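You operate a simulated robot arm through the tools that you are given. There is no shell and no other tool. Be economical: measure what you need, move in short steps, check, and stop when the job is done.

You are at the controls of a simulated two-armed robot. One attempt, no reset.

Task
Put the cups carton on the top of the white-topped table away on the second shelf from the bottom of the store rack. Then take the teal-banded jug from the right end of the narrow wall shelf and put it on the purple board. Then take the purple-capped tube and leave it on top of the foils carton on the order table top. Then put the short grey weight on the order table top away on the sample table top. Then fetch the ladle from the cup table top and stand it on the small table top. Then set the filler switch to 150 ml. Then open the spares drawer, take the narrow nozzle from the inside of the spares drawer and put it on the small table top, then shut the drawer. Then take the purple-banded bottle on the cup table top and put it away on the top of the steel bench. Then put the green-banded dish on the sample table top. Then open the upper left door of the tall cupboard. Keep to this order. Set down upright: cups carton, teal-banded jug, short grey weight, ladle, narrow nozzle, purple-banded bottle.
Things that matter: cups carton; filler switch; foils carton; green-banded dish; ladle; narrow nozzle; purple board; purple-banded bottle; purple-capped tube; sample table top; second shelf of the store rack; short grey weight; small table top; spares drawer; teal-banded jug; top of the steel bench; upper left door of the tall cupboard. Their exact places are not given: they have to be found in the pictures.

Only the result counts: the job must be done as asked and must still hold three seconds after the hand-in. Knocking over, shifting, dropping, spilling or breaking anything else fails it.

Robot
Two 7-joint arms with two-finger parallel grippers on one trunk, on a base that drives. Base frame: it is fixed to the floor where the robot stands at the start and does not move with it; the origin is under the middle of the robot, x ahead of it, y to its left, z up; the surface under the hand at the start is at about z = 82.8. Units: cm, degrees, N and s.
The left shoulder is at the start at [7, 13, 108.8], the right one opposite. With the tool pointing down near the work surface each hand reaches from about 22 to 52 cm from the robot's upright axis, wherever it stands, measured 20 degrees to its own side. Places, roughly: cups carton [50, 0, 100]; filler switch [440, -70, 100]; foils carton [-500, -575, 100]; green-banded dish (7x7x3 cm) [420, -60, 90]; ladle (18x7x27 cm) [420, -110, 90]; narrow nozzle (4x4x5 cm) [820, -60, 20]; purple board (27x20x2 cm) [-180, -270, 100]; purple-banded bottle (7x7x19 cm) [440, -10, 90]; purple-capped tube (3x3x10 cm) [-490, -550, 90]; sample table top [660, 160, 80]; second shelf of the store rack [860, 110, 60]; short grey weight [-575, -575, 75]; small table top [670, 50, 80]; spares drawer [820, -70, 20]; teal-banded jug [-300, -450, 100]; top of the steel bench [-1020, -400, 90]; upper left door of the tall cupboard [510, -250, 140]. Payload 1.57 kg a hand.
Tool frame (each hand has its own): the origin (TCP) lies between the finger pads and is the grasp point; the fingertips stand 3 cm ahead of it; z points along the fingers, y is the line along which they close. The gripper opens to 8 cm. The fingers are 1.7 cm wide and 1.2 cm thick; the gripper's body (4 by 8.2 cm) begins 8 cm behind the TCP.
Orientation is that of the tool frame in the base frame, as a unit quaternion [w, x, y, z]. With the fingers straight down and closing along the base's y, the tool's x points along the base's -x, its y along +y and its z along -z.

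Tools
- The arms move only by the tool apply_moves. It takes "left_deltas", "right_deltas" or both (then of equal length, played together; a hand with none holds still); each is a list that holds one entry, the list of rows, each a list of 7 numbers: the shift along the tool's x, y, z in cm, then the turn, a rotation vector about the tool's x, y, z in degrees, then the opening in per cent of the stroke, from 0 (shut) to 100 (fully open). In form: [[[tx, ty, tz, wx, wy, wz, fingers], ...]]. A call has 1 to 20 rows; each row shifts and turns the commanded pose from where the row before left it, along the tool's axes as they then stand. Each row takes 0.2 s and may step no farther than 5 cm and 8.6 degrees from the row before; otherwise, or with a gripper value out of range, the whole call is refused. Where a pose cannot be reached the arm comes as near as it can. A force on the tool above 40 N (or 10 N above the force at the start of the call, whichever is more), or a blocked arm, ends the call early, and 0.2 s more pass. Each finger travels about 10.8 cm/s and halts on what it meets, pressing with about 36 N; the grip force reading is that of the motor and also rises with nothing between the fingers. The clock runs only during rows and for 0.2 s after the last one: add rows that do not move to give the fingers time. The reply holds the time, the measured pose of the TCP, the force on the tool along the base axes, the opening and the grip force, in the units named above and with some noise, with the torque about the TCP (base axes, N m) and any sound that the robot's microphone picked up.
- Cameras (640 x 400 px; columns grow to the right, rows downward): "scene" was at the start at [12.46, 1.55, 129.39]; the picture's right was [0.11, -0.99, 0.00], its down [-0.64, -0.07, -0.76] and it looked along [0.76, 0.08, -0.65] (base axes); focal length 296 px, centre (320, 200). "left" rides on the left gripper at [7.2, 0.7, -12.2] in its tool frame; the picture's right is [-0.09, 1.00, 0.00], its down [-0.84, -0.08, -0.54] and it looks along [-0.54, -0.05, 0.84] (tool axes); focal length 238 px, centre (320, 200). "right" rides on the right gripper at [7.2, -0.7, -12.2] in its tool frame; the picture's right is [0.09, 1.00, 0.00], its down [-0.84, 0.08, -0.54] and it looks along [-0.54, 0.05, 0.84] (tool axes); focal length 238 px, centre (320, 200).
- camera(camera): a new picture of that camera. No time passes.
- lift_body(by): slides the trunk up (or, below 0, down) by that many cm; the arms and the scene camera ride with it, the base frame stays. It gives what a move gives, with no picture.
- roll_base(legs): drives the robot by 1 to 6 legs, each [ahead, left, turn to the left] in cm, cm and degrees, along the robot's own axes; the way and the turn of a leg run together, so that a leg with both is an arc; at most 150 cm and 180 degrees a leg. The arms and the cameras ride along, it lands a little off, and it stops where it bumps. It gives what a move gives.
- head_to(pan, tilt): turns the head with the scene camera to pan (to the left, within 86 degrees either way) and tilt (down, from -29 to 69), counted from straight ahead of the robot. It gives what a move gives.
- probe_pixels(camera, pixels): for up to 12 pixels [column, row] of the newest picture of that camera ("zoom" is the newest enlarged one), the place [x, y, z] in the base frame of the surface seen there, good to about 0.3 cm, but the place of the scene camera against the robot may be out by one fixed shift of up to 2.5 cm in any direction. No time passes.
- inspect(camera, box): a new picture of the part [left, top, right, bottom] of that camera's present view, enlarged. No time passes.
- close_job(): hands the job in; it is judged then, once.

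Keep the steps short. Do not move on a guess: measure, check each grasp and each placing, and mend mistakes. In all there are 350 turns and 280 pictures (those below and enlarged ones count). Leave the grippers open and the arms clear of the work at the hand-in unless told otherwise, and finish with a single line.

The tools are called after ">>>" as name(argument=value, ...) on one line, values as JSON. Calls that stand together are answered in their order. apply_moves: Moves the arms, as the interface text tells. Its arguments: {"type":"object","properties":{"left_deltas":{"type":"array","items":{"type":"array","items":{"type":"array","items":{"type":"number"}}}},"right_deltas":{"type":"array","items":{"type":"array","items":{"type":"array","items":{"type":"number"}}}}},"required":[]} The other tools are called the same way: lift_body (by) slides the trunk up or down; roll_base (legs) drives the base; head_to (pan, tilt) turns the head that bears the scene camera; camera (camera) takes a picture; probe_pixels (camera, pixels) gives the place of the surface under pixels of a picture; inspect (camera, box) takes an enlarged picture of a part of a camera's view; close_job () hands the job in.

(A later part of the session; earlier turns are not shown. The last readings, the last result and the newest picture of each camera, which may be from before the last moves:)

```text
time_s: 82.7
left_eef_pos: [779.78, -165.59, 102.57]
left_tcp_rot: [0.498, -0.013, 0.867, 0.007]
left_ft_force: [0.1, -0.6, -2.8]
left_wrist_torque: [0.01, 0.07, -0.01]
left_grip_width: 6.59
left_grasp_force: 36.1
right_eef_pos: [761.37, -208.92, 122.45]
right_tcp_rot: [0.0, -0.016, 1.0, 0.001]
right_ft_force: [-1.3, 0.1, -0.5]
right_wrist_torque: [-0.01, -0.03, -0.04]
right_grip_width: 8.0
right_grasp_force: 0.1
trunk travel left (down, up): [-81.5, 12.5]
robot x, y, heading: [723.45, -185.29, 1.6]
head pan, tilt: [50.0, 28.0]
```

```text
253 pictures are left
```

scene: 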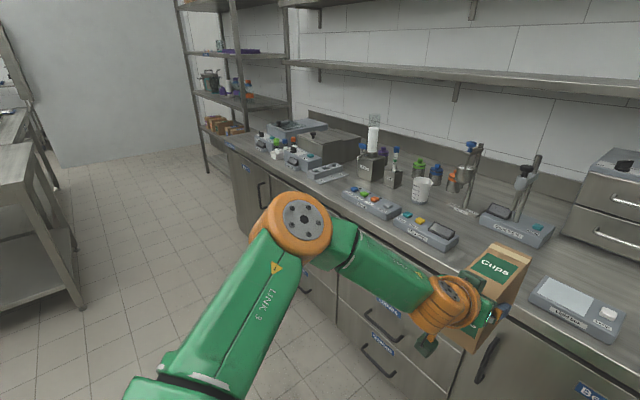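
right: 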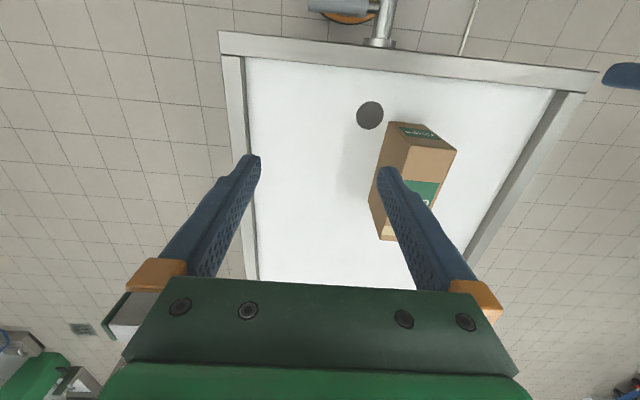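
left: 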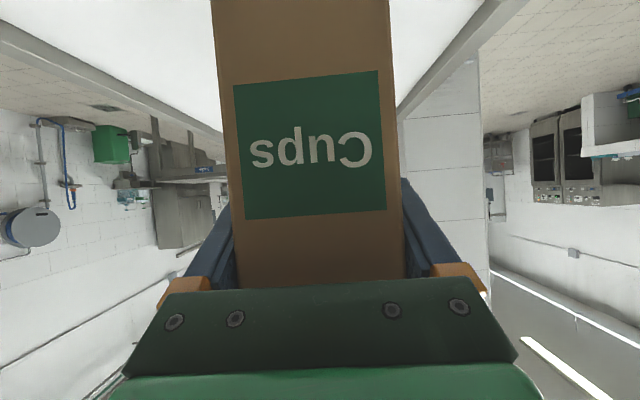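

The rack is at the upper left with small cartons already on its lower shelf at (215,125). I raise the trunk 12 cm for clearance over the counter devices and probe the rack.

>>> lift_body(by=12)

>>> camera(camera="scene")

>>> inspect(camera="scene", box=[150, 0, 350, 220])

```text
time_s: 84.2
left_eef_pos: [779.74, -165.45, 114.56]
left_tcp_rot: [0.499, -0.014, 0.867, 0.007]
left_ft_force: [-1.0, 0.1, -3.8]
left_wrist_torque: [0.02, 0.07, -0.03]
left_grip_width: 6.61
left_grasp_force: 36.2
right_eef_pos: [761.32, -208.99, 134.29]
right_tcp_rot: [0.0, -0.016, 1.0, 0.0]
right_ft_force: [0.1, -0.9, -0.3]
right_wrist_torque: [-0.03, 0.03, 0.02]
right_grip_width: 7.98
right_grasp_force: 0.1
trunk travel left (down, up): [-93.5, 0.5]
robot x, y, heading: [724.0, -185.11, 1.9]
head pan, tilt: [50.0, 28.0]
```

```text
252 pictures are left
```

scene: 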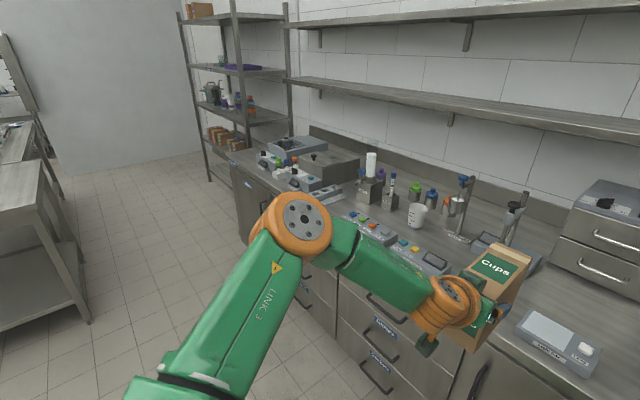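

```text
1.82 times, centred on (250, 110) of scene
```

zoom: 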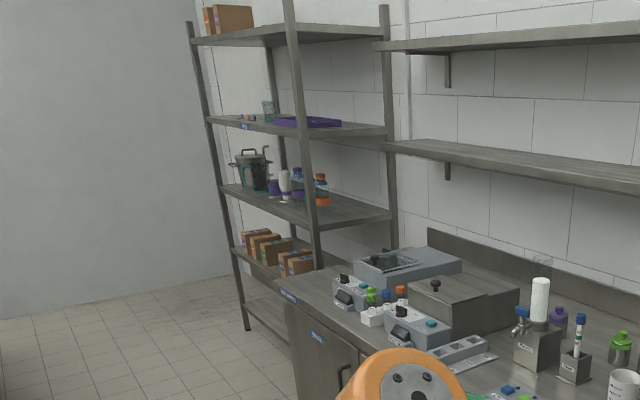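

The second shelf already holds a row of cartons at the left, so I need to see it from in front. I slide left along the counter.

>>> roll_base(legs=[[0, 78, -1.8], [0, 74, 0]])

>>> camera(camera="scene")

>>> probe_pixels(camera="scene", pixels=[[20, 250], [100, 250], [150, 200], [200, 150], [250, 200]])

```text
time_s: 92.0
left_eef_pos: [779.63, -15.81, 114.56]
left_tcp_rot: [0.499, 0.002, 0.867, -0.001]
left_ft_force: [-0.1, 0.7, -2.9]
left_wrist_torque: [0.0, 0.05, 0.02]
left_grip_width: 6.58
left_grasp_force: 35.6
right_eef_pos: [759.49, -58.55, 134.29]
right_tcp_rot: [0.0, 0.004, 1.0, 0.001]
right_ft_force: [0.3, 1.0, -0.4]
right_wrist_torque: [-0.01, 0.01, 0.04]
right_grip_width: 8.0
right_grasp_force: 0.1
trunk travel left (down, up): [-93.5, 0.5]
robot x, y, heading: [722.62, -33.29, -0.4]
head pan, tilt: [50.0, 28.0]
```

```text
250 pictures are left
```

scene: 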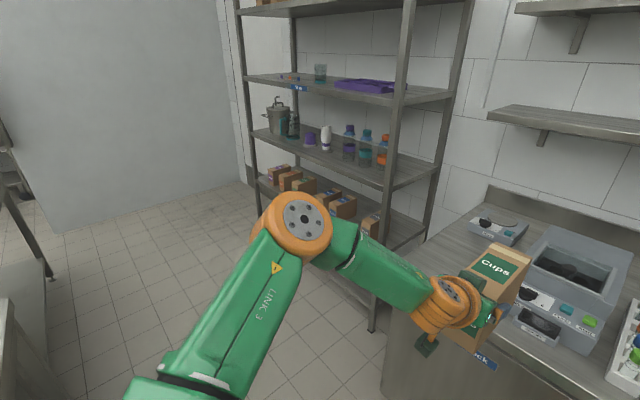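

```text
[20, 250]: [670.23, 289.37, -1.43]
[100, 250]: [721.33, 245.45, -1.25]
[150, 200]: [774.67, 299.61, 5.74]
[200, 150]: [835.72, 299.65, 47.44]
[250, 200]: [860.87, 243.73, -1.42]
```

The carton is well above the counter devices. I go diagonally to x≈745, then slide left to stand in front of the rack's right half.

>>> roll_base(legs=[[22, 14, 0.4], [0, 80, 0]])

>>> head_to(pan=5, tilt=38)

>>> camera(camera="scene")

```text
time_s: 97.8
left_eef_pos: [802.08, 78.11, 114.44]
left_tcp_rot: [0.499, 0.004, 0.866, -0.002]
left_ft_force: [0.1, 0.0, -2.4]
left_wrist_torque: [0.0, 0.1, -0.02]
left_grip_width: 6.56
left_grasp_force: 35.8
right_eef_pos: [781.92, 35.46, 134.38]
right_tcp_rot: [0.0, 0.004, 1.0, 0.001]
right_ft_force: [1.1, 0.0, 0.1]
right_wrist_torque: [0.06, 0.0, -0.02]
right_grip_width: 7.99
right_grasp_force: 0.0
trunk travel left (down, up): [-93.5, 0.5]
robot x, y, heading: [745.02, 61.09, -0.8]
head pan, tilt: [50.0, 28.0]
```

```text
time_s: 99.0
left_eef_pos: [802.06, 78.27, 114.65]
left_tcp_rot: [0.499, 0.003, 0.867, -0.003]
left_ft_force: [0.2, 0.0, -2.8]
left_wrist_torque: [-0.02, 0.09, 0.02]
left_grip_width: 6.6
left_grasp_force: 35.9
right_eef_pos: [781.9, 35.69, 134.28]
right_tcp_rot: [0.0, 0.004, 1.0, 0.0]
right_ft_force: [-0.3, -0.3, -0.2]
right_wrist_torque: [0.02, 0.02, -0.04]
right_grip_width: 8.0
right_grasp_force: 0.1
trunk travel left (down, up): [-93.5, 0.5]
robot x, y, heading: [745.23, 60.82, -0.3]
head pan, tilt: [5.0, 38.0]
```

```text
249 pictures are left
```

scene: 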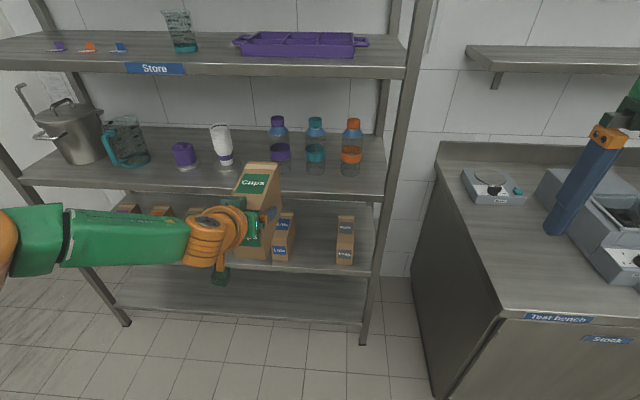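

On shelf 2 I see cartons at (283,237) and (345,240), with a gap between them. I probe it.

>>> probe_pixels(camera="scene", pixels=[[294, 255], [294, 235], [336, 255], [337, 225], [315, 268], [315, 255], [315, 235], [282, 262], [345, 263], [320, 198], [320, 205], [372, 250]])

>>> inspect(camera="scene", box=[230, 150, 400, 290])

```text
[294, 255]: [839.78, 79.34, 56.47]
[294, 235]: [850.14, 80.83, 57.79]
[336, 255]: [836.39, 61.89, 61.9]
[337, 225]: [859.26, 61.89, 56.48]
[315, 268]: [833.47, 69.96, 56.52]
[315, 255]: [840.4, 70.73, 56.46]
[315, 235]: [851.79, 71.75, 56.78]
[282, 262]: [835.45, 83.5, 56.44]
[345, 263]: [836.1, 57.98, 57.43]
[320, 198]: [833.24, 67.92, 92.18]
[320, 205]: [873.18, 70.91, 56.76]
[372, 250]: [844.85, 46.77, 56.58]
```

```text
2.86 times, centred on (315, 220) of scene
```

zoom: 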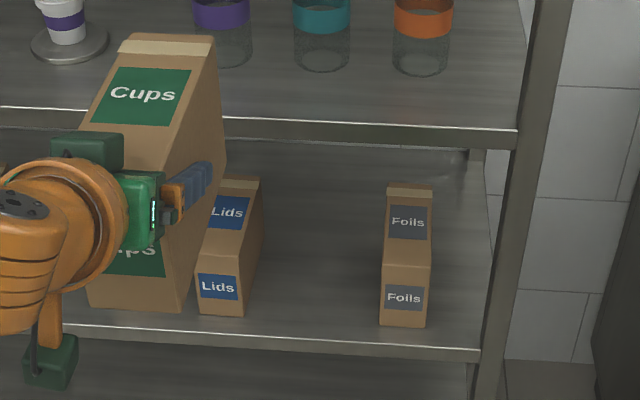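

The gap runs from y≈62 to y≈79.5, wide enough for the 6.6 cm carton at y≈70. The shelf surface is at z≈57.9. The counter is close on the right, so I first raise the right hand out of the way before lowering the trunk.

>>> apply_moves(right_deltas=[[[2, 0, -4, 0, 0, 0, 100], [2, 0, -4, 0, 0, 0, 100], [2, 0, -4, 0, 0, 0, 100], [2, 0, -4, 0, 0, 0, 100], [1, 0, -4, 0, 0, 0, 100], [1, 0, -4, 0, 0, 0, 100], [0, 0, -4, 0, 0, 0, 100], [0, 0, -4, 0, 0, 0, 100]]])

```text
time_s: 100.8
left_eef_pos: [802.22, 78.43, 114.62]
left_tcp_rot: [0.499, 0.002, 0.867, -0.002]
left_ft_force: [-0.6, -0.3, -2.4]
left_wrist_torque: [0.0, 0.07, -0.04]
left_grip_width: 6.58
left_grasp_force: 36.1
right_eef_pos: [774.56, 41.12, 139.27]
right_tcp_rot: [0.001, 0.006, 1.0, 0.0]
right_ft_force: [-0.1, -0.3, 1.1]
right_wrist_torque: [0.03, -0.01, -0.03]
right_grip_width: 7.98
right_grasp_force: 0.0
right hand out of reach, approached as far as the arm can: row 1, 2, 3, 4, 5, 6, 7, 8
trunk travel left (down, up): [-93.5, 0.5]
robot x, y, heading: [745.51, 61.04, -0.5]
head pan, tilt: [5.0, 38.0]
```

The right hand could only rise a little. I probe the counter's left edge and height to see whether it clears.

>>> camera(camera="scene")

>>> probe_pixels(camera="scene", pixels=[[443, 150], [500, 315], [500, 170], [470, 178], [520, 195], [415, 210], [407, 60], [402, 100], [465, 240]])

```text
247 pictures are left
```

scene: 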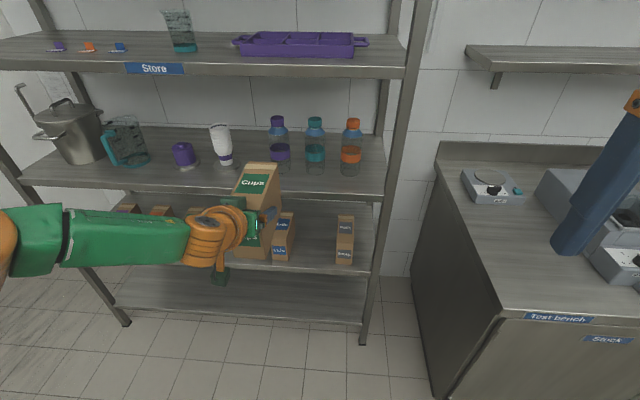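

```text
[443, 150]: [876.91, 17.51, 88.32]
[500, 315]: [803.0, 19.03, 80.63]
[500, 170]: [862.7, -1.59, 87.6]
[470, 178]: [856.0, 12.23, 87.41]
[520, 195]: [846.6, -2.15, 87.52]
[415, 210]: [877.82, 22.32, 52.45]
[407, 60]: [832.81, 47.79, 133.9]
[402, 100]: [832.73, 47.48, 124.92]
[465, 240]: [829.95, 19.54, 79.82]
```

The counter edge is at y≈19 and the rack post at y≈47, so the right hand passes between them at y≈33. I lower the trunk in front of the rack.

>>> lift_body(by=-44)

>>> camera(camera="scene")

>>> camera(camera="left")

```text
refused: -44 is not a number from -40 to 40
```

```text
246 pictures are left
```

scene: 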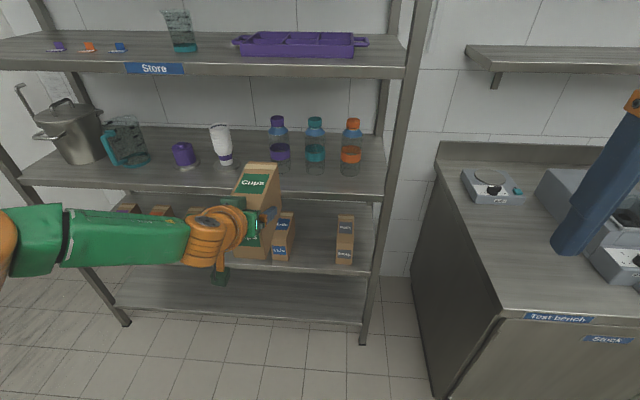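

```text
245 pictures are left
```

left: 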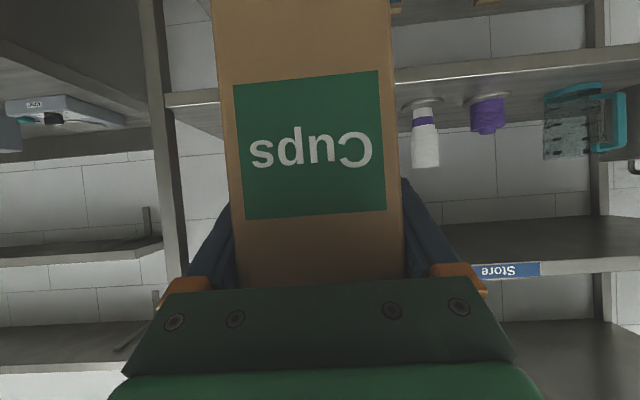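

The limit is 40 cm a call, so I do it in two parts and also shift right to y≈70.

>>> lift_body(by=-30)

>>> lift_body(by=-14.3)

>>> roll_base(legs=[[0, -8, 0.5]])

>>> camera(camera="scene")

>>> camera(camera="left")

```text
time_s: 103.8
left_eef_pos: [802.06, 78.35, 84.6]
left_tcp_rot: [0.499, 0.002, 0.867, -0.002]
left_ft_force: [-0.9, -0.6, -3.2]
left_wrist_torque: [0.04, 0.09, -0.01]
left_grip_width: 6.6
left_grasp_force: 35.9
right_eef_pos: [774.45, 40.98, 109.36]
right_tcp_rot: [0.001, 0.005, 1.0, 0.0]
right_ft_force: [0.6, 0.8, 0.2]
right_wrist_torque: [0.0, 0.02, 0.01]
right_grip_width: 8.01
right_grasp_force: 0.1
trunk travel left (down, up): [-63.5, 30.5]
robot x, y, heading: [745.08, 61.05, -0.5]
head pan, tilt: [5.0, 38.0]
```

```text
time_s: 105.4
left_eef_pos: [802.03, 78.33, 70.25]
left_tcp_rot: [0.498, 0.003, 0.867, -0.003]
left_ft_force: [0.3, -0.6, -3.7]
left_wrist_torque: [-0.03, 0.08, 0.02]
left_grip_width: 6.56
left_grasp_force: 35.8
right_eef_pos: [774.56, 41.03, 95.12]
right_tcp_rot: [0.001, 0.004, 1.0, 0.0]
right_ft_force: [-0.2, 0.0, 0.3]
right_wrist_torque: [0.0, 0.03, 0.02]
right_grip_width: 7.97
right_grasp_force: 0.1
trunk travel left (down, up): [-49.2, 44.8]
robot x, y, heading: [745.47, 60.92, -0.6]
head pan, tilt: [5.0, 38.0]
```

```text
time_s: 106.5
left_eef_pos: [801.8, 70.58, 70.36]
left_tcp_rot: [0.499, -0.001, 0.867, 0.0]
left_ft_force: [0.2, 0.2, -3.9]
left_wrist_torque: [0.04, 0.14, 0.0]
left_grip_width: 6.58
left_grasp_force: 36.0
right_eef_pos: [774.68, 33.03, 95.08]
right_tcp_rot: [0.001, 0.0, 1.0, 0.0]
right_ft_force: [0.1, -0.1, -0.3]
right_wrist_torque: [0.02, 0.0, -0.02]
right_grip_width: 7.99
right_grasp_force: 0.1
trunk travel left (down, up): [-49.2, 44.8]
robot x, y, heading: [745.16, 52.81, -0.3]
head pan, tilt: [5.0, 38.0]
```

```text
244 pictures are left
```

scene: 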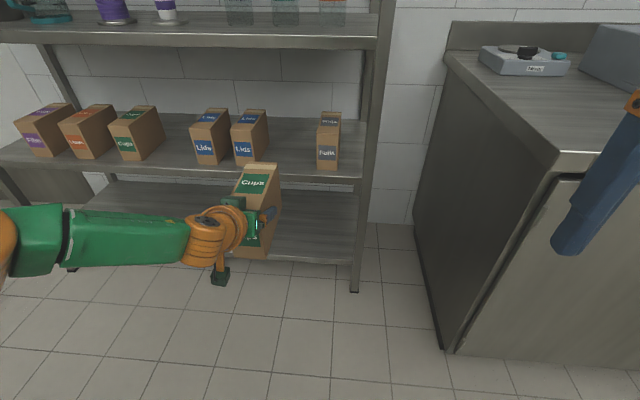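

```text
243 pictures are left
```

left: 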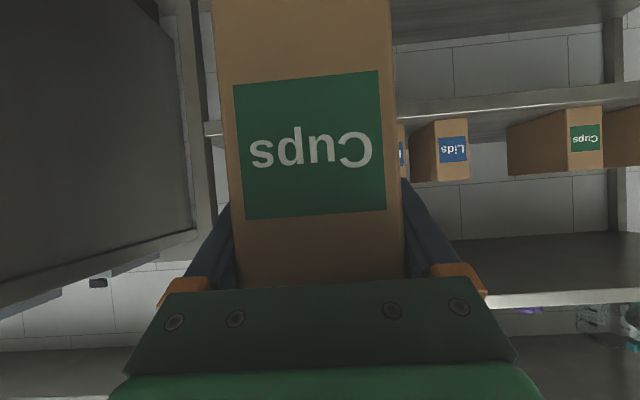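

I check the gap edges again from here.

>>> probe_pixels(camera="scene", pixels=[[268, 140], [262, 160], [318, 165], [320, 120], [290, 165], [290, 130], [278, 200], [320, 38], [240, 150], [339, 160], [250, 170], [262, 255]])

```text
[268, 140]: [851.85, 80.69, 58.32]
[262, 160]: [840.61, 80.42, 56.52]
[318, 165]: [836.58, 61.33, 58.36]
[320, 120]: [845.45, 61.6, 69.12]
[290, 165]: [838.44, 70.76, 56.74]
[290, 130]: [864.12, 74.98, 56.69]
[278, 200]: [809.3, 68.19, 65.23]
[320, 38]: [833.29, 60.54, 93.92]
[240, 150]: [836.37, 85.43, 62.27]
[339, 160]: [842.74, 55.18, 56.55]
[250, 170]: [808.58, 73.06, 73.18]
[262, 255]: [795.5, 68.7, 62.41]
```

The gap is y 61.5–80.5 and the carton is centred at y≈70.6. I drive in.

>>> roll_base(legs=[[28, 0, 0.3], [13.5, 0, 0]])

>>> camera(camera="scene")

>>> camera(camera="left")

```text
time_s: 109.4
left_eef_pos: [843.99, 70.7, 70.16]
left_tcp_rot: [0.498, 0.0, 0.867, -0.001]
left_ft_force: [0.1, -0.6, -2.2]
left_wrist_torque: [0.01, 0.08, 0.02]
left_grip_width: 6.61
left_grasp_force: 35.9
right_eef_pos: [816.6, 32.98, 95.04]
right_tcp_rot: [0.001, 0.001, 1.0, 0.001]
right_ft_force: [0.4, 0.4, -0.5]
right_wrist_torque: [-0.01, -0.01, -0.03]
right_grip_width: 8.01
right_grasp_force: 0.1
trunk travel left (down, up): [-49.2, 44.8]
robot x, y, heading: [787.22, 53.18, 0.1]
head pan, tilt: [5.0, 38.0]
```

```text
242 pictures are left
```

scene: 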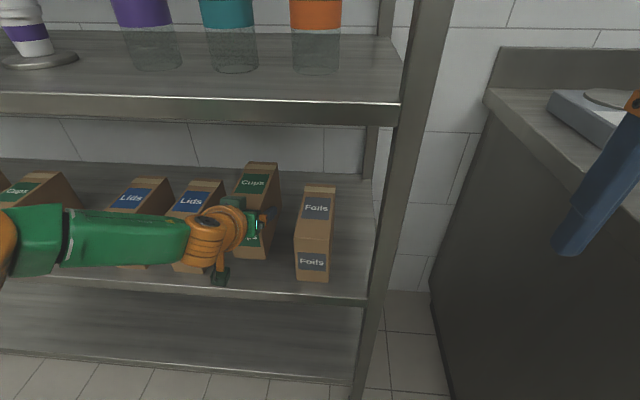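

```text
241 pictures are left
```

left: 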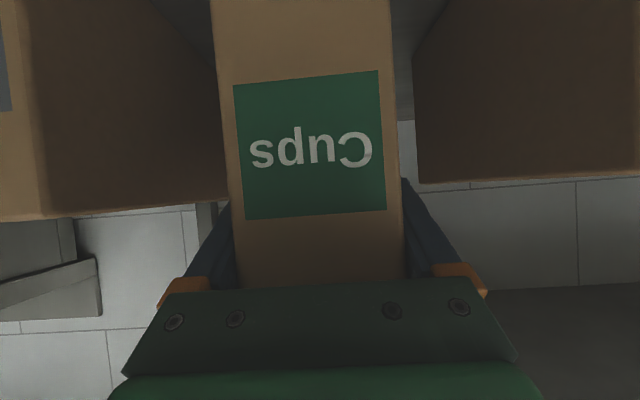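

The carton is between its neighbours. I lower it gently to the shelf, watching the force.

>>> lift_body(by=-3.7)

>>> lift_body(by=-0.5)

```text
time_s: 110.2
left_eef_pos: [843.86, 70.59, 66.59]
left_tcp_rot: [0.499, 0.0, 0.867, -0.001]
left_ft_force: [-0.7, -0.5, -2.8]
left_wrist_torque: [0.02, 0.1, 0.03]
left_grip_width: 6.57
left_grasp_force: 35.8
right_eef_pos: [816.56, 32.97, 91.42]
right_tcp_rot: [0.0, 0.0, 1.0, 0.0]
right_ft_force: [-1.1, -0.1, 0.1]
right_wrist_torque: [0.0, -0.01, 0.05]
right_grip_width: 8.03
right_grasp_force: 0.1
trunk travel left (down, up): [-45.5, 48.5]
robot x, y, heading: [787.23, 52.85, 0.1]
head pan, tilt: [5.0, 38.0]
```

```text
time_s: 110.7
left_eef_pos: [843.92, 70.56, 66.07]
left_tcp_rot: [0.499, 0.0, 0.867, -0.001]
left_ft_force: [-0.4, -0.8, -2.1]
left_wrist_torque: [0.0, 0.05, -0.02]
left_grip_width: 6.6
left_grasp_force: 36.0
right_eef_pos: [816.69, 33.04, 90.78]
right_tcp_rot: [0.001, 0.001, 1.0, 0.0]
right_ft_force: [0.4, 0.6, -0.3]
right_wrist_torque: [-0.01, -0.01, -0.02]
right_grip_width: 7.99
right_grasp_force: 0.0
trunk travel left (down, up): [-45.0, 49.0]
robot x, y, heading: [787.23, 52.99, 0.0]
head pan, tilt: [5.0, 38.0]
```

>>> lift_body(by=-0.4)

>>> lift_body(by=-0.3)

```text
time_s: 111.3
left_eef_pos: [843.91, 70.5, 65.96]
left_tcp_rot: [0.5, 0.0, 0.866, 0.001]
left_ft_force: [3.7, 0.5, 6.5]
left_wrist_torque: [0.19, -1.31, 0.08]
left_grip_width: 6.58
left_grasp_force: 36.5
right_eef_pos: [816.52, 32.98, 90.49]
right_tcp_rot: [0.002, 0.002, 1.0, 0.001]
right_ft_force: [0.7, 0.3, 0.1]
right_wrist_torque: [0.01, 0.03, -0.02]
right_grip_width: 8.01
right_grasp_force: 0.0
trunk travel left (down, up): [-44.6, 49.4]
robot x, y, heading: [787.21, 52.39, 0.1]
head pan, tilt: [5.0, 38.0]
```

```text
time_s: 111.8
left_eef_pos: [843.77, 70.57, 65.94]
left_tcp_rot: [0.503, 0.0, 0.864, 0.001]
left_ft_force: [10.3, 4.5, 28.8]
left_wrist_torque: [0.13, 0.91, -0.16]
left_grip_width: 6.61
left_grasp_force: 36.0
right_eef_pos: [816.2, 32.87, 90.3]
right_tcp_rot: [0.004, 0.001, 1.0, 0.001]
right_ft_force: [-0.3, -0.7, 0.7]
right_wrist_torque: [0.02, 0.0, -0.02]
right_grip_width: 8.0
right_grasp_force: 0.1
trunk travel left (down, up): [-44.3, 49.7]
robot x, y, heading: [787.09, 52.68, -0.2]
head pan, tilt: [5.0, 38.0]
```

It is firmly in contact. I ease up 0.3 cm, open slowly, then back straight out.

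>>> lift_body(by=0.3)

>>> apply_moves(left_deltas=[[[0, 0, 0, 0, 0, 0, 86], [0, 0, 0, 0, 0, 0, 92], [0, 0, 0, 0, 0, 0, 100], [0, 0, 0, 0, 0, 0, 100]]])

>>> roll_base(legs=[[-40, 0, 0]])

>>> camera(camera="scene")

```text
time_s: 112.3
left_eef_pos: [843.77, 70.52, 65.92]
left_tcp_rot: [0.5, 0.001, 0.866, -0.001]
left_ft_force: [5.2, 1.9, 17.2]
left_wrist_torque: [0.27, -0.09, 0.1]
left_grip_width: 6.57
left_grasp_force: 36.4
right_eef_pos: [816.34, 32.84, 90.59]
right_tcp_rot: [0.004, 0.001, 1.0, 0.002]
right_ft_force: [1.0, -0.3, -0.2]
right_wrist_torque: [-0.01, -0.01, 0.01]
right_grip_width: 7.97
right_grasp_force: 0.0
trunk travel left (down, up): [-44.6, 49.4]
robot x, y, heading: [787.13, 53.05, 0.1]
head pan, tilt: [5.0, 38.0]
```

```text
time_s: 113.3
left_eef_pos: [843.92, 70.53, 65.71]
left_tcp_rot: [0.498, 0.0, 0.867, -0.001]
left_ft_force: [-0.5, -0.4, 0.3]
left_wrist_torque: [-0.03, -0.02, -0.02]
left_grip_width: 8.01
left_grasp_force: 0.0
right_eef_pos: [816.46, 33.01, 90.45]
right_tcp_rot: [0.001, 0.001, 1.0, 0.001]
right_ft_force: [0.3, 0.2, -0.2]
right_wrist_torque: [0.0, 0.0, 0.02]
right_grip_width: 7.99
right_grasp_force: 0.1
trunk travel left (down, up): [-44.6, 49.4]
robot x, y, heading: [787.15, 52.56, -0.3]
head pan, tilt: [5.0, 38.0]
```

```text
time_s: 115.8
left_eef_pos: [803.89, 71.2, 65.81]
left_tcp_rot: [0.499, -0.004, 0.867, 0.001]
left_ft_force: [-0.3, -1.1, 0.7]
left_wrist_torque: [0.01, -0.02, 0.0]
left_grip_width: 7.99
left_grasp_force: 0.1
right_eef_pos: [776.91, 33.3, 90.41]
right_tcp_rot: [0.001, -0.004, 1.0, 0.001]
right_ft_force: [-0.1, 0.6, 0.2]
right_wrist_torque: [0.01, -0.01, 0.0]
right_grip_width: 8.0
right_grasp_force: 0.1
trunk travel left (down, up): [-44.6, 49.4]
robot x, y, heading: [746.98, 52.69, 0.5]
head pan, tilt: [5.0, 38.0]
```

```text
240 pictures are left
```

scene: 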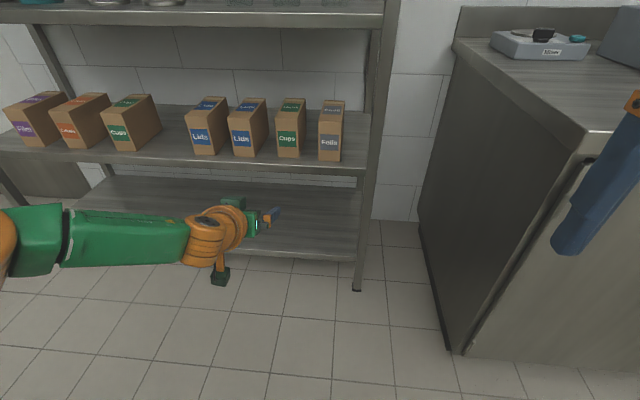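

Carton placed upright on the second shelf. I raise the trunk and travel back out past the counter, turning round in the open space.

>>> lift_body(by=40)

>>> roll_base(legs=[[0, -78, -0.5], [-25, -17, 0], [0, -75, 0], [0, -70, 0], [-75, 0, 0], [0, 0, 180]])

>>> head_to(pan=0, tilt=15)

>>> camera(camera="scene")

```text
time_s: 119.6
left_eef_pos: [803.75, 71.14, 105.81]
left_tcp_rot: [0.499, -0.005, 0.867, 0.002]
left_ft_force: [0.1, 0.5, 0.6]
left_wrist_torque: [0.0, 0.01, 0.01]
left_grip_width: 8.0
left_grasp_force: 0.1
right_eef_pos: [776.86, 33.17, 130.48]
right_tcp_rot: [0.002, -0.004, 1.0, 0.0]
right_ft_force: [0.6, -1.2, 0.3]
right_wrist_torque: [0.01, 0.02, 0.02]
right_grip_width: 7.98
right_grasp_force: 0.1
trunk travel left (down, up): [-84.6, 9.4]
robot x, y, heading: [747.47, 52.56, 0.3]
head pan, tilt: [5.0, 38.0]
```

```text
time_s: 143.7
left_eef_pos: [596.11, -210.19, 105.7]
left_tcp_rot: [0.007, 0.867, 0.014, -0.499]
left_ft_force: [-0.2, -0.1, 0.5]
left_wrist_torque: [0.01, 0.0, -0.02]
left_grip_width: 7.97
left_grasp_force: 0.0
right_eef_pos: [622.15, -171.64, 130.39]
right_tcp_rot: [0.001, 1.0, 0.016, -0.002]
right_ft_force: [-0.9, -0.4, 0.5]
right_wrist_torque: [-0.01, -0.02, -0.02]
right_grip_width: 8.02
right_grasp_force: 0.0
trunk travel left (down, up): [-84.6, 9.4]
robot x, y, heading: [652.23, -190.43, -178.4]
head pan, tilt: [5.0, 38.0]
```

```text
time_s: 144.5
left_eef_pos: [596.29, -210.2, 105.76]
left_tcp_rot: [0.007, 0.867, 0.014, -0.498]
left_ft_force: [0.1, -0.4, -0.5]
left_wrist_torque: [0.02, 0.01, -0.02]
left_grip_width: 8.0
left_grasp_force: 0.1
right_eef_pos: [622.19, -171.73, 130.59]
right_tcp_rot: [0.0, 1.0, 0.016, -0.001]
right_ft_force: [0.1, -0.2, 0.2]
right_wrist_torque: [0.0, -0.01, 0.03]
right_grip_width: 8.0
right_grasp_force: 0.2
trunk travel left (down, up): [-84.6, 9.4]
robot x, y, heading: [652.16, -190.29, -178.3]
head pan, tilt: [0.0, 15.0]
```

```text
239 pictures are left
```

scene: 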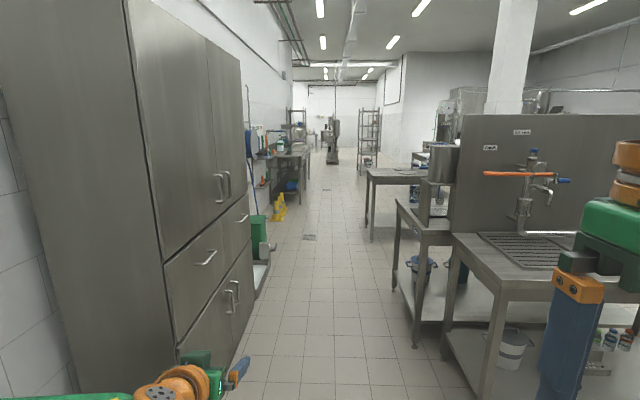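

A clear corridor leads west. I drive along it to x≈60.

>>> roll_base(legs=[[0, 0, -1.7], [150, 0, 0], [150, 0, 0], [150, 0, 0], [140, 0, 0]])

>>> head_to(pan=10, tilt=15)

>>> camera(camera="scene")

```text
time_s: 172.8
left_eef_pos: [8.41, -210.79, 105.77]
left_tcp_rot: [0.0, 0.867, 0.001, -0.499]
left_ft_force: [0.5, 0.4, 0.1]
left_wrist_torque: [-0.02, 0.01, 0.0]
left_grip_width: 8.0
left_grasp_force: 0.0
right_eef_pos: [35.65, -173.12, 130.51]
right_tcp_rot: [0.0, 1.0, 0.001, -0.002]
right_ft_force: [0.4, 0.2, -0.3]
right_wrist_torque: [-0.01, 0.0, 0.0]
right_grip_width: 8.01
right_grasp_force: 0.0
trunk travel left (down, up): [-84.6, 9.4]
robot x, y, heading: [65.17, -192.77, -179.9]
head pan, tilt: [0.0, 15.0]
```

```text
time_s: 173.6
left_eef_pos: [8.43, -210.84, 105.57]
left_tcp_rot: [0.0, 0.867, 0.002, -0.498]
left_ft_force: [0.1, -0.4, 0.3]
left_wrist_torque: [0.01, -0.02, 0.02]
left_grip_width: 7.99
left_grasp_force: 0.0
right_eef_pos: [35.62, -173.1, 130.48]
right_tcp_rot: [0.0, 1.0, 0.0, -0.002]
right_ft_force: [0.3, -1.7, 0.1]
right_wrist_torque: [-0.01, -0.02, -0.03]
right_grip_width: 7.99
right_grasp_force: 0.0
trunk travel left (down, up): [-84.6, 9.4]
robot x, y, heading: [64.7, -192.43, -179.7]
head pan, tilt: [10.0, 15.0]
```

```text
238 pictures are left
```

scene: 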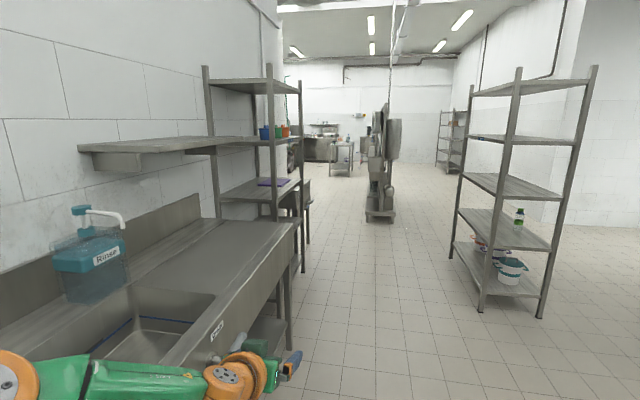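

The purple board shows at (275,182) on the left rack. I probe it and the surroundings.

>>> probe_pixels(camera="scene", pixels=[[275, 182], [263, 185], [285, 180], [274, 130], [302, 240], [270, 270], [380, 215], [480, 305], [290, 130], [318, 150], [345, 165], [455, 255]])

>>> inspect(camera="scene", box=[190, 60, 430, 260])

```text
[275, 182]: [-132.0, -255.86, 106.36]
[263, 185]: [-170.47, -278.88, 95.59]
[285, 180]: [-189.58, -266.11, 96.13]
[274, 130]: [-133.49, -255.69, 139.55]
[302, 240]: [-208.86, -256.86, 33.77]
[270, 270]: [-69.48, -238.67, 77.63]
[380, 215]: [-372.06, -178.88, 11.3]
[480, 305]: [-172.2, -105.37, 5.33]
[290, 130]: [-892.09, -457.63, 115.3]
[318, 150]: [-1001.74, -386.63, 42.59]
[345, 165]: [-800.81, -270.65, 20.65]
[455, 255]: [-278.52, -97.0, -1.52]
```

```text
2.00 times, centred on (310, 160) of scene
```

zoom: 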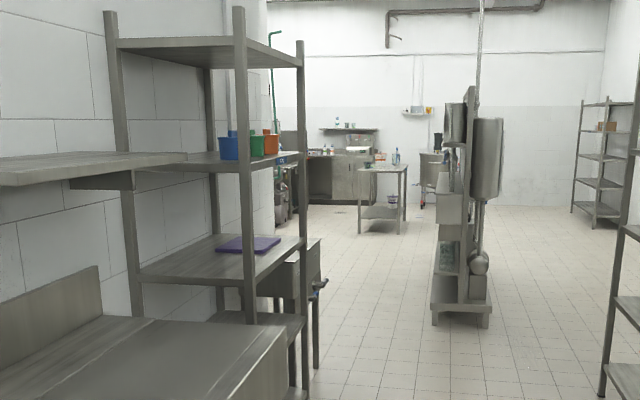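

The board sits on the left rack at about (-180,-272), z≈97. The jug is further on to the left. I drive to x≈-235 and look left.

>>> roll_base(legs=[[150, 8, 0], [150, 0, 0]])

>>> head_to(pan=60, tilt=12)

>>> camera(camera="scene")

>>> head_to(pan=20, tilt=12)

>>> camera(camera="scene")

```text
refused: leg 1 is longer than a leg can be; nothing moved
```

```text
time_s: 174.7
left_eef_pos: [8.44, -210.86, 105.79]
left_tcp_rot: [0.0, 0.867, 0.001, -0.499]
left_ft_force: [0.4, -0.4, 0.4]
left_wrist_torque: [0.02, -0.03, -0.01]
left_grip_width: 8.01
left_grasp_force: 0.1
right_eef_pos: [35.59, -172.99, 130.45]
right_tcp_rot: [0.001, 1.0, 0.001, -0.002]
right_ft_force: [-0.2, -0.2, 0.3]
right_wrist_torque: [0.03, -0.02, 0.03]
right_grip_width: 7.97
right_grasp_force: 0.0
trunk travel left (down, up): [-84.6, 9.4]
robot x, y, heading: [64.87, -192.65, -180.1]
head pan, tilt: [60.0, 12.0]
```

```text
236 pictures are left
```

scene: 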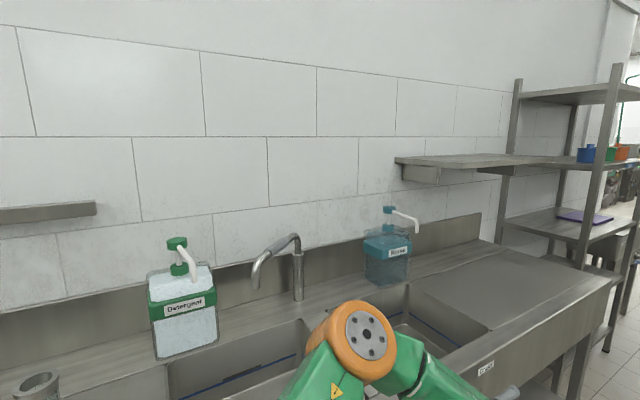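

```text
time_s: 175.8
left_eef_pos: [8.48, -210.86, 105.7]
left_tcp_rot: [0.0, 0.867, 0.002, -0.498]
left_ft_force: [-0.3, 0.3, 0.2]
left_wrist_torque: [0.02, -0.02, -0.01]
left_grip_width: 8.01
left_grasp_force: 0.1
right_eef_pos: [35.6, -173.18, 130.39]
right_tcp_rot: [0.0, 1.0, 0.001, -0.001]
right_ft_force: [0.5, 0.8, -1.0]
right_wrist_torque: [0.01, -0.01, -0.02]
right_grip_width: 7.99
right_grasp_force: 0.0
trunk travel left (down, up): [-84.6, 9.4]
robot x, y, heading: [64.66, -192.61, -180.0]
head pan, tilt: [20.0, 12.0]
```

```text
235 pictures are left
```

scene: 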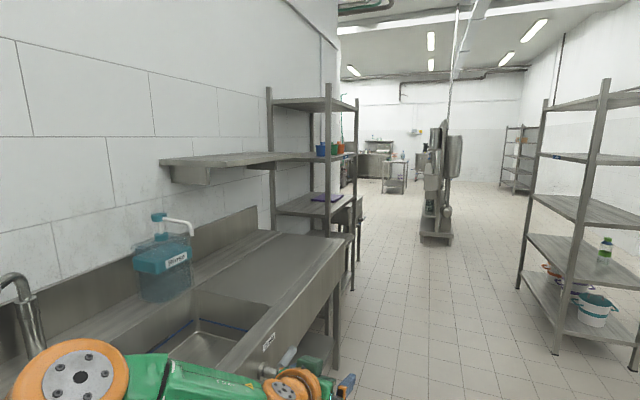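

The leg was a touch too long, so I resend it shorter, keeping slightly right of centre.

>>> roll_base(legs=[[145, -8, 0], [145, 0, 0]])

>>> head_to(pan=60, tilt=12)

>>> camera(camera="scene")

>>> head_to(pan=10, tilt=15)

>>> camera(camera="scene")

```text
time_s: 189.9
left_eef_pos: [-282.86, -203.96, 105.76]
left_tcp_rot: [0.002, 0.866, 0.004, -0.499]
left_ft_force: [0.9, 0.1, -0.8]
left_wrist_torque: [0.02, 0.0, 0.02]
left_grip_width: 8.03
left_grasp_force: 0.1
right_eef_pos: [-255.93, -166.07, 130.45]
right_tcp_rot: [0.001, 1.0, 0.005, -0.001]
right_ft_force: [0.0, 0.2, -0.1]
right_wrist_torque: [-0.01, -0.01, -0.04]
right_grip_width: 7.99
right_grasp_force: 0.1
trunk travel left (down, up): [-84.6, 9.4]
robot x, y, heading: [-226.21, -185.32, -179.5]
head pan, tilt: [20.0, 12.0]
```

```text
time_s: 190.9
left_eef_pos: [-282.84, -203.89, 105.69]
left_tcp_rot: [0.002, 0.867, 0.005, -0.499]
left_ft_force: [0.1, 0.5, 0.5]
left_wrist_torque: [-0.02, 0.02, -0.01]
left_grip_width: 8.01
left_grasp_force: 0.1
right_eef_pos: [-255.88, -166.09, 130.53]
right_tcp_rot: [0.001, 1.0, 0.005, -0.001]
right_ft_force: [0.6, 0.1, -0.3]
right_wrist_torque: [0.02, 0.01, 0.01]
right_grip_width: 8.0
right_grasp_force: 0.0
trunk travel left (down, up): [-84.6, 9.4]
robot x, y, heading: [-226.47, -185.57, -179.4]
head pan, tilt: [60.0, 12.0]
```

```text
234 pictures are left
```

scene: 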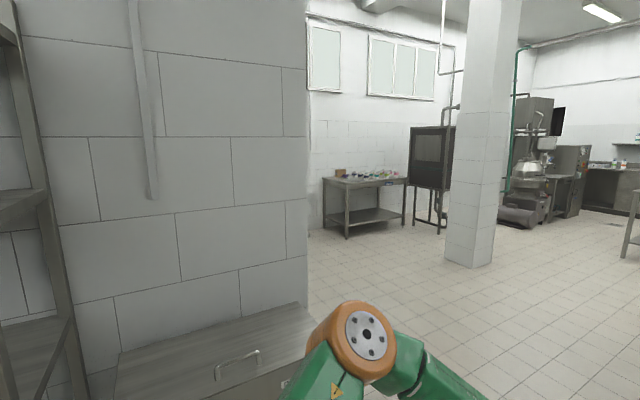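

```text
time_s: 192.1
left_eef_pos: [-283.01, -203.96, 105.65]
left_tcp_rot: [0.002, 0.867, 0.004, -0.498]
left_ft_force: [-0.4, 0.4, -1.5]
left_wrist_torque: [0.02, 0.0, -0.05]
left_grip_width: 7.99
left_grasp_force: 0.0
right_eef_pos: [-255.86, -165.96, 130.46]
right_tcp_rot: [0.0, 1.0, 0.004, 0.0]
right_ft_force: [0.9, -0.2, -0.1]
right_wrist_torque: [0.01, 0.0, 0.0]
right_grip_width: 7.98
right_grasp_force: 0.0
trunk travel left (down, up): [-84.6, 9.4]
robot x, y, heading: [-226.09, -185.28, -179.6]
head pan, tilt: [10.0, 15.0]
```

```text
233 pictures are left
```

scene: 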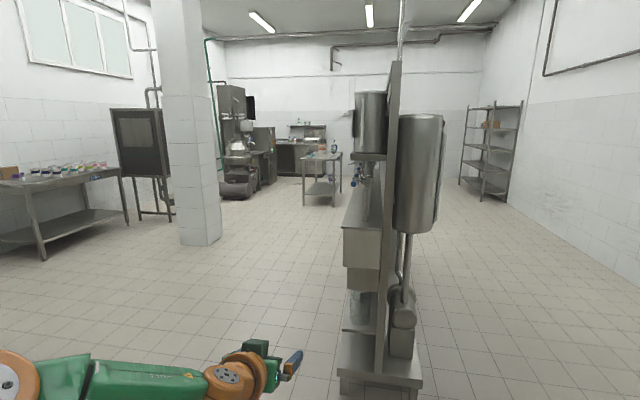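

The order table is at the left. The wall shelf must be round the wall corner at x≈-290. I probe the corner, the pillar and the mixer base.

>>> probe_pixels(camera="scene", pixels=[[200, 240], [180, 150], [220, 150], [345, 385], [42, 260], [128, 222], [60, 178], [350, 300], [300, 300], [160, 215], [235, 195]])

>>> head_to(pan=65, tilt=30)

>>> camera(camera="scene")

>>> probe_pixels(camera="scene", pixels=[[300, 100], [255, 250], [300, 250], [200, 260], [340, 170]])

```text
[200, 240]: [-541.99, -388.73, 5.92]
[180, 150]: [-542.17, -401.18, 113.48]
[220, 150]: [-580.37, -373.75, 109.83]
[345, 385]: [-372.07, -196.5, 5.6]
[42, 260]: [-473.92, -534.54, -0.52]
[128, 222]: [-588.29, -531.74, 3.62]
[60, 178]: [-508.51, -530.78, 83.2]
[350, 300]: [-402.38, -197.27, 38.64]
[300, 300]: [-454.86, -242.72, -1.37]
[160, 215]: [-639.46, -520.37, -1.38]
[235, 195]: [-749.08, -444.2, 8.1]
```

```text
time_s: 193.4
left_eef_pos: [-282.82, -203.82, 105.71]
left_tcp_rot: [0.002, 0.867, 0.005, -0.498]
left_ft_force: [0.0, -0.8, 0.7]
left_wrist_torque: [-0.03, 0.02, -0.02]
left_grip_width: 8.01
left_grasp_force: 0.0
right_eef_pos: [-255.85, -166.16, 130.49]
right_tcp_rot: [0.0, 1.0, 0.004, -0.002]
right_ft_force: [-0.5, -0.2, -0.6]
right_wrist_torque: [-0.03, -0.02, 0.03]
right_grip_width: 7.97
right_grasp_force: 0.0
trunk travel left (down, up): [-84.6, 9.4]
robot x, y, heading: [-226.21, -185.55, -179.7]
head pan, tilt: [65.0, 30.0]
```

```text
232 pictures are left
```

scene: 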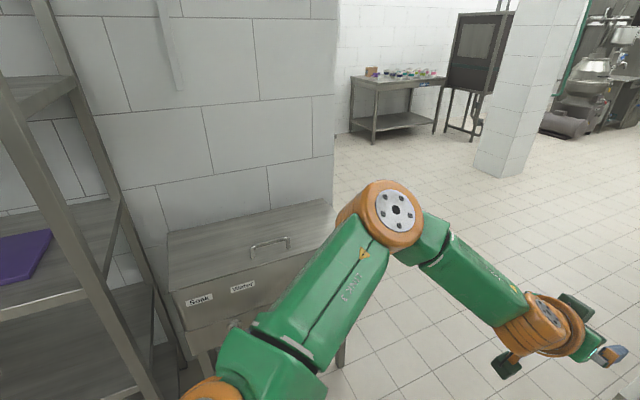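

```text
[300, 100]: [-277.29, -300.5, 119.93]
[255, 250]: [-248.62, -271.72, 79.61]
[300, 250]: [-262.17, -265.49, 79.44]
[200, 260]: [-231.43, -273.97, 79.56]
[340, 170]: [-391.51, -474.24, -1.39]
```

The wall corner is at about (-290,-300), and the order table at x -474…-588, y<-532. I turn 45° left and go diagonally between the mixer and the soak bath, then look.

>>> roll_base(legs=[[44, 0, 0], [0, 0, 45], [145, 0, 0]])

>>> head_to(pan=75, tilt=15)

>>> camera(camera="scene")

>>> head_to(pan=15, tilt=20)

>>> camera(camera="scene")

```text
time_s: 204.7
left_eef_pos: [-396.32, -339.29, 105.9]
left_tcp_rot: [0.191, 0.8, 0.334, -0.461]
left_ft_force: [-1.0, 0.2, -0.2]
left_wrist_torque: [0.02, 0.02, 0.03]
left_grip_width: 8.0
left_grasp_force: 0.1
right_eef_pos: [-403.83, -293.39, 130.64]
right_tcp_rot: [0.001, 0.924, 0.383, -0.002]
right_ft_force: [0.5, 0.4, 0.4]
right_wrist_torque: [-0.01, 0.02, 0.01]
right_grip_width: 8.03
right_grasp_force: 0.2
trunk travel left (down, up): [-84.6, 9.4]
robot x, y, heading: [-369.2, -286.64, -134.7]
head pan, tilt: [65.0, 30.0]
```

```text
time_s: 205.5
left_eef_pos: [-396.34, -339.37, 105.7]
left_tcp_rot: [0.192, 0.8, 0.334, -0.461]
left_ft_force: [0.2, -0.8, 0.1]
left_wrist_torque: [0.01, 0.02, -0.01]
left_grip_width: 8.03
left_grasp_force: 0.0
right_eef_pos: [-403.82, -293.45, 130.47]
right_tcp_rot: [0.0, 0.924, 0.383, -0.001]
right_ft_force: [0.8, 0.7, 0.5]
right_wrist_torque: [0.0, -0.01, -0.01]
right_grip_width: 8.0
right_grasp_force: 0.0
trunk travel left (down, up): [-84.6, 9.4]
robot x, y, heading: [-369.05, -286.38, -134.8]
head pan, tilt: [75.0, 15.0]
```

```text
231 pictures are left
```

scene: 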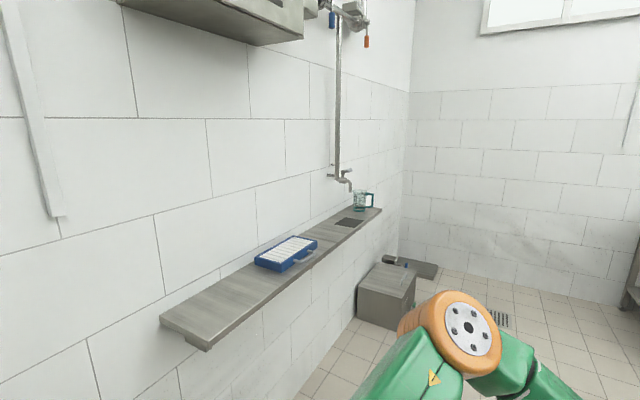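

```text
time_s: 206.8
left_eef_pos: [-396.38, -339.41, 105.69]
left_tcp_rot: [0.191, 0.8, 0.334, -0.46]
left_ft_force: [0.0, -0.4, 0.5]
left_wrist_torque: [-0.01, -0.01, 0.0]
left_grip_width: 7.98
left_grasp_force: 0.1
right_eef_pos: [-403.89, -293.56, 130.38]
right_tcp_rot: [0.001, 0.924, 0.383, -0.001]
right_ft_force: [0.6, -0.1, -0.5]
right_wrist_torque: [0.01, -0.01, -0.01]
right_grip_width: 8.01
right_grasp_force: 0.1
trunk travel left (down, up): [-84.6, 9.4]
robot x, y, heading: [-368.93, -286.25, -134.7]
head pan, tilt: [15.0, 20.0]
```

```text
230 pictures are left
```

scene: 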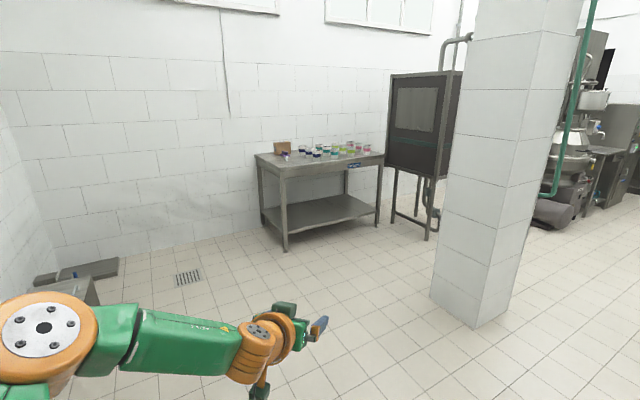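

The teal jug stands at the far end of the wall shelf, with a grey box on the floor below it. I probe the box and the floor, then re-check the shelf view.

>>> probe_pixels(camera="scene", pixels=[[85, 285], [95, 290], [115, 270], [60, 278], [190, 280], [285, 250]])

>>> head_to(pan=70, tilt=25)

>>> camera(camera="scene")

>>> inspect(camera="scene", box=[340, 80, 480, 220])

```text
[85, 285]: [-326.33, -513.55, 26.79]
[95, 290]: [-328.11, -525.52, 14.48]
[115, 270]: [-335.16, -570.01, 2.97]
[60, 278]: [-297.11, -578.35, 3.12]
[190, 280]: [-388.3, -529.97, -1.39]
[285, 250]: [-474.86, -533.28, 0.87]
```

```text
time_s: 208.0
left_eef_pos: [-396.33, -339.34, 105.73]
left_tcp_rot: [0.191, 0.8, 0.333, -0.461]
left_ft_force: [0.0, -0.1, 0.0]
left_wrist_torque: [0.01, 0.02, 0.01]
left_grip_width: 8.03
left_grasp_force: 0.0
right_eef_pos: [-403.8, -293.51, 130.5]
right_tcp_rot: [0.001, 0.924, 0.384, -0.002]
right_ft_force: [1.1, -0.4, -0.4]
right_wrist_torque: [0.0, 0.03, 0.0]
right_grip_width: 8.02
right_grasp_force: 0.0
trunk travel left (down, up): [-84.6, 9.4]
robot x, y, heading: [-368.96, -286.59, -135.0]
head pan, tilt: [70.0, 25.0]
```

```text
229 pictures are left
```

scene: 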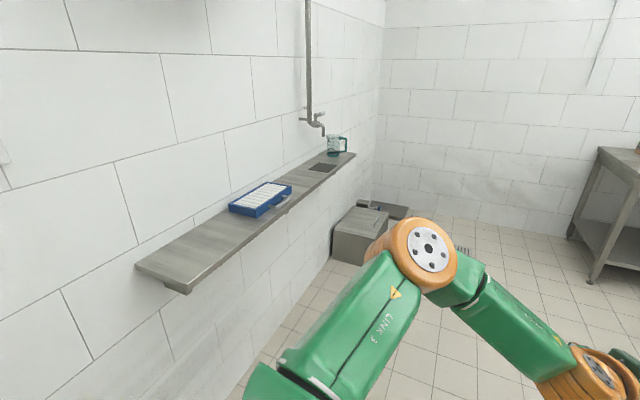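

```text
2.86 times, centred on (410, 150) of scene
```

zoom: 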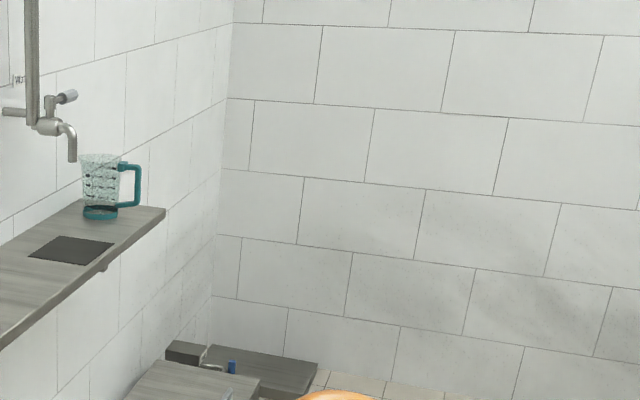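

>>> probe_pixels(camera="zoom", pixels=[[100, 213], [85, 160], [128, 165], [135, 185], [115, 205], [160, 212], [70, 155], [90, 190], [40, 230], [72, 245], [120, 160]])

>>> probe_pixels(camera="scene", pixels=[[180, 283], [140, 265], [350, 155], [380, 225], [335, 235]])

```text
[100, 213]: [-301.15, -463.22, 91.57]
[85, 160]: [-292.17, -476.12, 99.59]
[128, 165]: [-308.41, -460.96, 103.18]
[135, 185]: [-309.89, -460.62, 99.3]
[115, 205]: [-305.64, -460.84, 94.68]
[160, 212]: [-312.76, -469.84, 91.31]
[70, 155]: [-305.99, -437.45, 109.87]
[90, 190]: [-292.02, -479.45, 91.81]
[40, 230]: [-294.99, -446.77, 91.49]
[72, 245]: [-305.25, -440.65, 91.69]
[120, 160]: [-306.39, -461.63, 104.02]
```

```text
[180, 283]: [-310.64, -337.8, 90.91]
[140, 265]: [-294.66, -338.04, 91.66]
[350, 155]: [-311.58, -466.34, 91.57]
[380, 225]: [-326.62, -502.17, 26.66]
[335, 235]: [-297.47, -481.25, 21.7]
```

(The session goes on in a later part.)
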